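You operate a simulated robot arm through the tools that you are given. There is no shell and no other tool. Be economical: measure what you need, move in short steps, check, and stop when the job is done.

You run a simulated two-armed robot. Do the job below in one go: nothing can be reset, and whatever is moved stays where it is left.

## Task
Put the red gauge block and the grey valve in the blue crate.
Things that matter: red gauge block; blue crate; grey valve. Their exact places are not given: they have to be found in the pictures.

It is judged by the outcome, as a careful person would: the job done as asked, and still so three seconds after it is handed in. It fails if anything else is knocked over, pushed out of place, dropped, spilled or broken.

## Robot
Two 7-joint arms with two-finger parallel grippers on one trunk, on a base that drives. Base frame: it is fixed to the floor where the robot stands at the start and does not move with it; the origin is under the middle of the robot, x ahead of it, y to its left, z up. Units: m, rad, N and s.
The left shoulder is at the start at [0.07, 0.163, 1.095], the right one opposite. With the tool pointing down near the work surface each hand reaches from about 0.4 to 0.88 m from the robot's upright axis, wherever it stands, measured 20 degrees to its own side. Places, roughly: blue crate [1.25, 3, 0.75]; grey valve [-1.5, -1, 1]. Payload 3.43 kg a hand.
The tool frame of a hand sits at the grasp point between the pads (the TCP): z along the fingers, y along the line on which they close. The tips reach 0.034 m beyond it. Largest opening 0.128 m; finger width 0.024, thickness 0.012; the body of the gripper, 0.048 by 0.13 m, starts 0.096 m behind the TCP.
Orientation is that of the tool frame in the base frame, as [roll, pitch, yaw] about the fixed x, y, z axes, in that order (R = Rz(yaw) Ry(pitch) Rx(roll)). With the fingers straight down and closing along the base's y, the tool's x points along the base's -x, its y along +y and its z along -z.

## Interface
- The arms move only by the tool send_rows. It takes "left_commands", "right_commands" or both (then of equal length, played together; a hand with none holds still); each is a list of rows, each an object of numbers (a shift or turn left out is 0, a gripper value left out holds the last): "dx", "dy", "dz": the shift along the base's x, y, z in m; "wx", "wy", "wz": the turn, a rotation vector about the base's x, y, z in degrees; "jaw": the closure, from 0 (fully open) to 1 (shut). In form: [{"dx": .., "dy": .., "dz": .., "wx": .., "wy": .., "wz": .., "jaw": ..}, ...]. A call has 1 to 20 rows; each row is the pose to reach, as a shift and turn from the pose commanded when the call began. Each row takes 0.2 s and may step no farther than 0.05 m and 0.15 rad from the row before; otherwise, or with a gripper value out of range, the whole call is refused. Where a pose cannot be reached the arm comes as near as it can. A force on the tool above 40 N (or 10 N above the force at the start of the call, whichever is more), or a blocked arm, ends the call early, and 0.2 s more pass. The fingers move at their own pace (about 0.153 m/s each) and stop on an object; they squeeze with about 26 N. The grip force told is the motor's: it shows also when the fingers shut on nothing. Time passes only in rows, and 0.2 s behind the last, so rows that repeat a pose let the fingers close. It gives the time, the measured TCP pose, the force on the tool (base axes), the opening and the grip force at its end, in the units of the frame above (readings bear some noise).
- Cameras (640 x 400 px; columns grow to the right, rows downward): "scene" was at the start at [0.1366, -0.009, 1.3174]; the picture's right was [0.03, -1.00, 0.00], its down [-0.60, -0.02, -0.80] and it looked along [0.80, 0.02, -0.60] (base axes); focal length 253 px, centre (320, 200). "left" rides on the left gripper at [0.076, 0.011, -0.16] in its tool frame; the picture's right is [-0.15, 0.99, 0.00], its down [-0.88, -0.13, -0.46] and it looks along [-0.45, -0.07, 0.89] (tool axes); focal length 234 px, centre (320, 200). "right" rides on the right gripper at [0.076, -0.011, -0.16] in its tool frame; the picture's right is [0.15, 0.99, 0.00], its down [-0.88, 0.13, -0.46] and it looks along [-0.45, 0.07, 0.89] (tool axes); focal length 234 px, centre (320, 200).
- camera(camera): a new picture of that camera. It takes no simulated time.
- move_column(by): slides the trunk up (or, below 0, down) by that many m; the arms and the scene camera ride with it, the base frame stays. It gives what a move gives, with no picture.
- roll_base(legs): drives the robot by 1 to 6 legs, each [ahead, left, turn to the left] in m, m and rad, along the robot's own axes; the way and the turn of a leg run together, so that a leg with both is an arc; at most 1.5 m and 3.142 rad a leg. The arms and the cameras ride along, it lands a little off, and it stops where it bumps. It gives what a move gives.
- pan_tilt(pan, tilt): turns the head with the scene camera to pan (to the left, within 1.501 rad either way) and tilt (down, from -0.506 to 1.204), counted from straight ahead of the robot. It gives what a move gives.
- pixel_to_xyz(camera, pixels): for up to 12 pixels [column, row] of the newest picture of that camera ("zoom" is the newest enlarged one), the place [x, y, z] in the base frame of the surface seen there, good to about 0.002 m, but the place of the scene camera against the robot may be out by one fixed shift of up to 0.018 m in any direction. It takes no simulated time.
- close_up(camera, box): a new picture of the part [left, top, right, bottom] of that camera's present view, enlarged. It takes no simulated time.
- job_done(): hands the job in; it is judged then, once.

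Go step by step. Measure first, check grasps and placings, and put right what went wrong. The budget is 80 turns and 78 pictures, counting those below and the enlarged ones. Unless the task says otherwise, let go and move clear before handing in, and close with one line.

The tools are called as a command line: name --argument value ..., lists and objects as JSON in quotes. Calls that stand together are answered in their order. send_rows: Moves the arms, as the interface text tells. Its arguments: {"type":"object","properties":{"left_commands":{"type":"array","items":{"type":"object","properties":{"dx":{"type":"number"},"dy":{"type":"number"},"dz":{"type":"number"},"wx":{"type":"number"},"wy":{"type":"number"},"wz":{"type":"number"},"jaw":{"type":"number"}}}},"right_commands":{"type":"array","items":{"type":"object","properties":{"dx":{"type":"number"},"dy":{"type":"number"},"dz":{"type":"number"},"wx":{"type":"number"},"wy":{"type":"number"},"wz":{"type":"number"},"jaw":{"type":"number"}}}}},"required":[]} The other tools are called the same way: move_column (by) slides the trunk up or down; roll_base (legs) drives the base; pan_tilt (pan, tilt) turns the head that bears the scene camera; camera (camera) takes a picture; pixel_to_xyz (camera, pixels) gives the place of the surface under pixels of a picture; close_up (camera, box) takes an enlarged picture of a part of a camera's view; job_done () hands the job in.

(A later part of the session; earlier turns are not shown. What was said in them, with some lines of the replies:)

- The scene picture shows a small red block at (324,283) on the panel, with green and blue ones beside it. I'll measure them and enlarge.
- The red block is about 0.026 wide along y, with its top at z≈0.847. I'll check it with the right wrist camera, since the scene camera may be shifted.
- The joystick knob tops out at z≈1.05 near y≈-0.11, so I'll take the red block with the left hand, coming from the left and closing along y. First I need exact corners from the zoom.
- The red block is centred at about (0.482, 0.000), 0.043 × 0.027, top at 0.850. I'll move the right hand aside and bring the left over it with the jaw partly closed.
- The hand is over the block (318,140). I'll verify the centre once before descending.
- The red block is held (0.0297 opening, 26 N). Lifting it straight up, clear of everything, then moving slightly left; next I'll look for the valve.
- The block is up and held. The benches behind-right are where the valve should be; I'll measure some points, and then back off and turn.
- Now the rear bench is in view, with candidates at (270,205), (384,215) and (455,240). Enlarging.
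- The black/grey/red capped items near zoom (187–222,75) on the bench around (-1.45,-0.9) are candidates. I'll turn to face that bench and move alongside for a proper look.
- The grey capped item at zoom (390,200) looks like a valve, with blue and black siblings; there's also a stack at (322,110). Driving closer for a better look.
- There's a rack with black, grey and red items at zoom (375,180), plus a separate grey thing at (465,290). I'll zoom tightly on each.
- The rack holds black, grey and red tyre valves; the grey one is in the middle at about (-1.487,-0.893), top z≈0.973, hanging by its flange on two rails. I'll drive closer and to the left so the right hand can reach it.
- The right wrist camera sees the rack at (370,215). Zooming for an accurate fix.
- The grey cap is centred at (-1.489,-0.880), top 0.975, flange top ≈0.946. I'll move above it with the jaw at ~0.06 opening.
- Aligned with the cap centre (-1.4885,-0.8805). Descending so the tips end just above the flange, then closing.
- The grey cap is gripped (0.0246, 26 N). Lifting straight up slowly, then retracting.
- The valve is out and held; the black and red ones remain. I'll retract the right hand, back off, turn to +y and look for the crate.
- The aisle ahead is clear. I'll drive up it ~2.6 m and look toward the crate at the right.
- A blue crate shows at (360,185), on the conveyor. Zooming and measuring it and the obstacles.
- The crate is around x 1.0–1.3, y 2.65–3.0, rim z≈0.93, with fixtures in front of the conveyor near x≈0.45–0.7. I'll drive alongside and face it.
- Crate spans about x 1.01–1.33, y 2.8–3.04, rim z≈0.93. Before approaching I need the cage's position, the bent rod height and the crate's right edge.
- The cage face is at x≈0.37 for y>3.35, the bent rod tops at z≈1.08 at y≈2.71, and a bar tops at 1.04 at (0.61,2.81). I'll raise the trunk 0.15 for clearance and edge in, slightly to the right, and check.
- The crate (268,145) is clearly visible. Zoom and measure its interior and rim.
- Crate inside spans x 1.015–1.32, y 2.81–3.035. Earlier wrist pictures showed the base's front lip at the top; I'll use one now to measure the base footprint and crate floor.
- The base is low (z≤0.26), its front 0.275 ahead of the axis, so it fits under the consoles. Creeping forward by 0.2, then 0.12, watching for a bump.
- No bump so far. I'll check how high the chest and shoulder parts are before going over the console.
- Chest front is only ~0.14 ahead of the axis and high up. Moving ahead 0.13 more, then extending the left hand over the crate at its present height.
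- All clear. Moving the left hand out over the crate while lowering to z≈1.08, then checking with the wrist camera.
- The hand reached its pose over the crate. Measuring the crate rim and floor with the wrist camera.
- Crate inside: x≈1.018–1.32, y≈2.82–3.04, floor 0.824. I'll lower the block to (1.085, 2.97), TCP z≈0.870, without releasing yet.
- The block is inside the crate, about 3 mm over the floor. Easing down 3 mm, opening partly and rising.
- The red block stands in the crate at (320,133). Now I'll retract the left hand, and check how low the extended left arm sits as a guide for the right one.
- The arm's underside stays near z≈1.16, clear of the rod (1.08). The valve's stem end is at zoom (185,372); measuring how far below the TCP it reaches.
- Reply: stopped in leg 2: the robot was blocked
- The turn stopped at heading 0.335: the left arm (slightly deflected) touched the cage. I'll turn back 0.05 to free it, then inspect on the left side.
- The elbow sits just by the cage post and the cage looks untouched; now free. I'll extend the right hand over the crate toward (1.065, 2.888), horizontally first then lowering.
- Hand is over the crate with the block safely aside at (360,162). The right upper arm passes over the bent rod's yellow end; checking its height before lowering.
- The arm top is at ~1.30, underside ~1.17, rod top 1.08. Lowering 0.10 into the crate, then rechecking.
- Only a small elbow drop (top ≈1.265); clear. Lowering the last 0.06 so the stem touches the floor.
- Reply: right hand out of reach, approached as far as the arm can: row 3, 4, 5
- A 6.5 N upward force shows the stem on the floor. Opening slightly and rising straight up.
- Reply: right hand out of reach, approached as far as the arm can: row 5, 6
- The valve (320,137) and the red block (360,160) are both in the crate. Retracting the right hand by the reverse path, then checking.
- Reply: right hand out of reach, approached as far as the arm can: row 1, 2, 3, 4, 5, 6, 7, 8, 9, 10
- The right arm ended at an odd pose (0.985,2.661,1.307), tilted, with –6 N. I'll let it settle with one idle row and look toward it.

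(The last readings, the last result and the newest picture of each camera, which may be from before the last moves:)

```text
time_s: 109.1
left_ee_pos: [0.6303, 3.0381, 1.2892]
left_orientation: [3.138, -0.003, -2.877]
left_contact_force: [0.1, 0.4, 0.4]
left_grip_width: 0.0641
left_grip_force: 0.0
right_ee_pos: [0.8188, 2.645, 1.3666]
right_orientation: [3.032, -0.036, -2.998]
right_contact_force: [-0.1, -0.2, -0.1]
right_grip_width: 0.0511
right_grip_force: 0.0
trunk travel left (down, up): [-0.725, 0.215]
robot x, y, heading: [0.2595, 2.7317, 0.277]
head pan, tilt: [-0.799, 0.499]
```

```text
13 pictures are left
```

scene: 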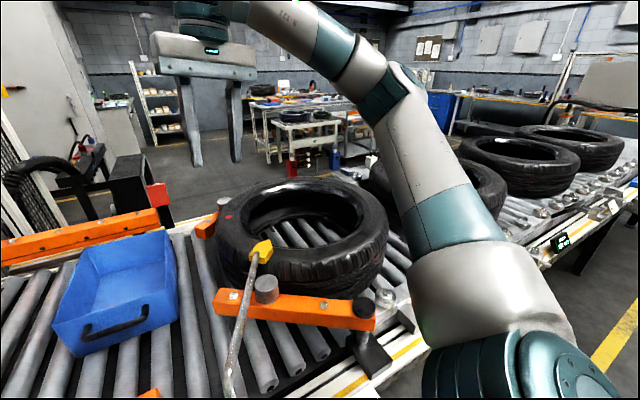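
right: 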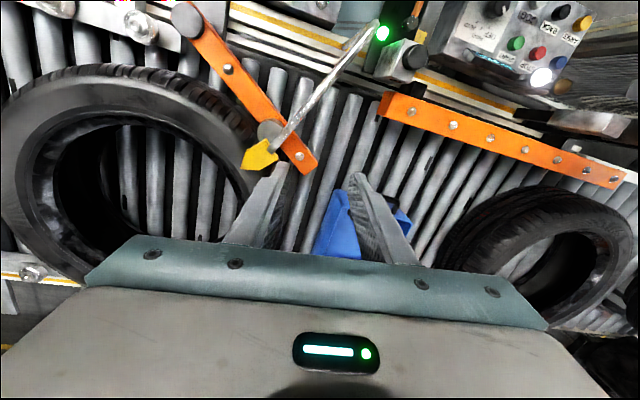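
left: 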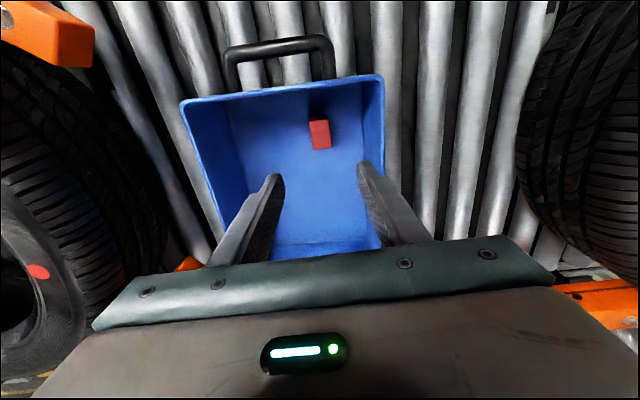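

The arm had only swung through an awkward joint configuration and is now clear in free space. I'll raise the trunk to look down into the crate and confirm both items and the surroundings.

move_column --by 0.2

pan_tilt --pan -0.1 --tilt 0.75

camera --camera "scene"

close_up --camera "scene" --box '[230, 130, 390, 230]'

```text
time_s: 111.3
left_ee_pos: [0.6302, 3.0391, 1.4886]
left_orientation: [3.137, -0.003, -2.876]
left_contact_force: [0.9, -0.5, 0.1]
left_grip_width: 0.0639
left_grip_force: 0.1
right_ee_pos: [0.7816, 2.647, 1.54]
right_orientation: [3.141, 0.002, -2.862]
right_contact_force: [-0.3, -0.2, 0.1]
right_grip_width: 0.051
right_grip_force: 0.0
trunk travel left (down, up): [-0.925, 0.015]
robot x, y, heading: [0.2615, 2.7318, 0.277]
head pan, tilt: [-0.799, 0.499]
```

```text
time_s: 112.3
left_ee_pos: [0.6303, 3.0382, 1.4884]
left_orientation: [3.137, -0.003, -2.876]
left_contact_force: [0.1, 0.0, -0.6]
left_grip_width: 0.064
left_grip_force: 0.1
right_ee_pos: [0.7807, 2.6463, 1.54]
right_orientation: [3.142, 0.003, -2.861]
right_contact_force: [-0.2, 0.9, 0.5]
right_grip_width: 0.0511
right_grip_force: 0.1
trunk travel left (down, up): [-0.925, 0.015]
robot x, y, heading: [0.2605, 2.7315, 0.279]
head pan, tilt: [-0.099, 0.75]
```

```text
12 pictures are left
```

scene: 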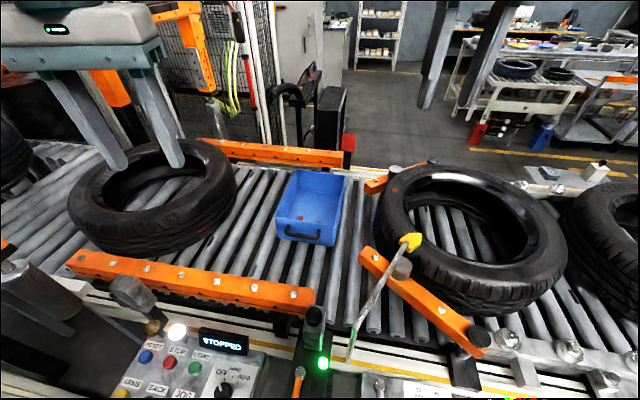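

```text
4.00 times, centred on (310, 180) of scene
```

zoom: 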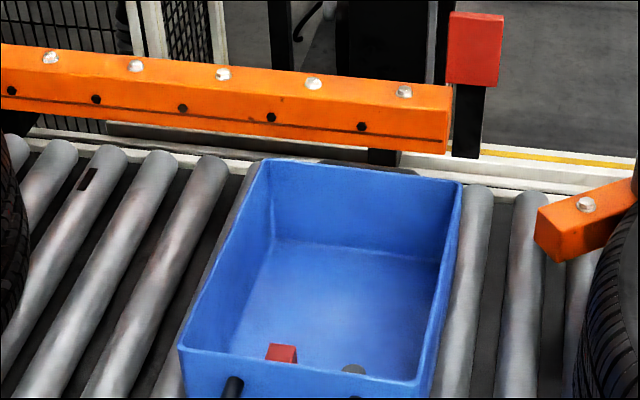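

The zoom shows the red block (281,353) and the grey valve's cap (353,369) inside the crate. The fixtures around it are in place, and both hands are open and clear, so I'm handing in.

job_done

```text
The job is handed in.
```

The red gauge block and the grey valve are both in the blue crate, confirmed in the last picture before I handed in. On the way, the robot's left arm briefly touched the cage post; I saw no change to the cage afterwards.
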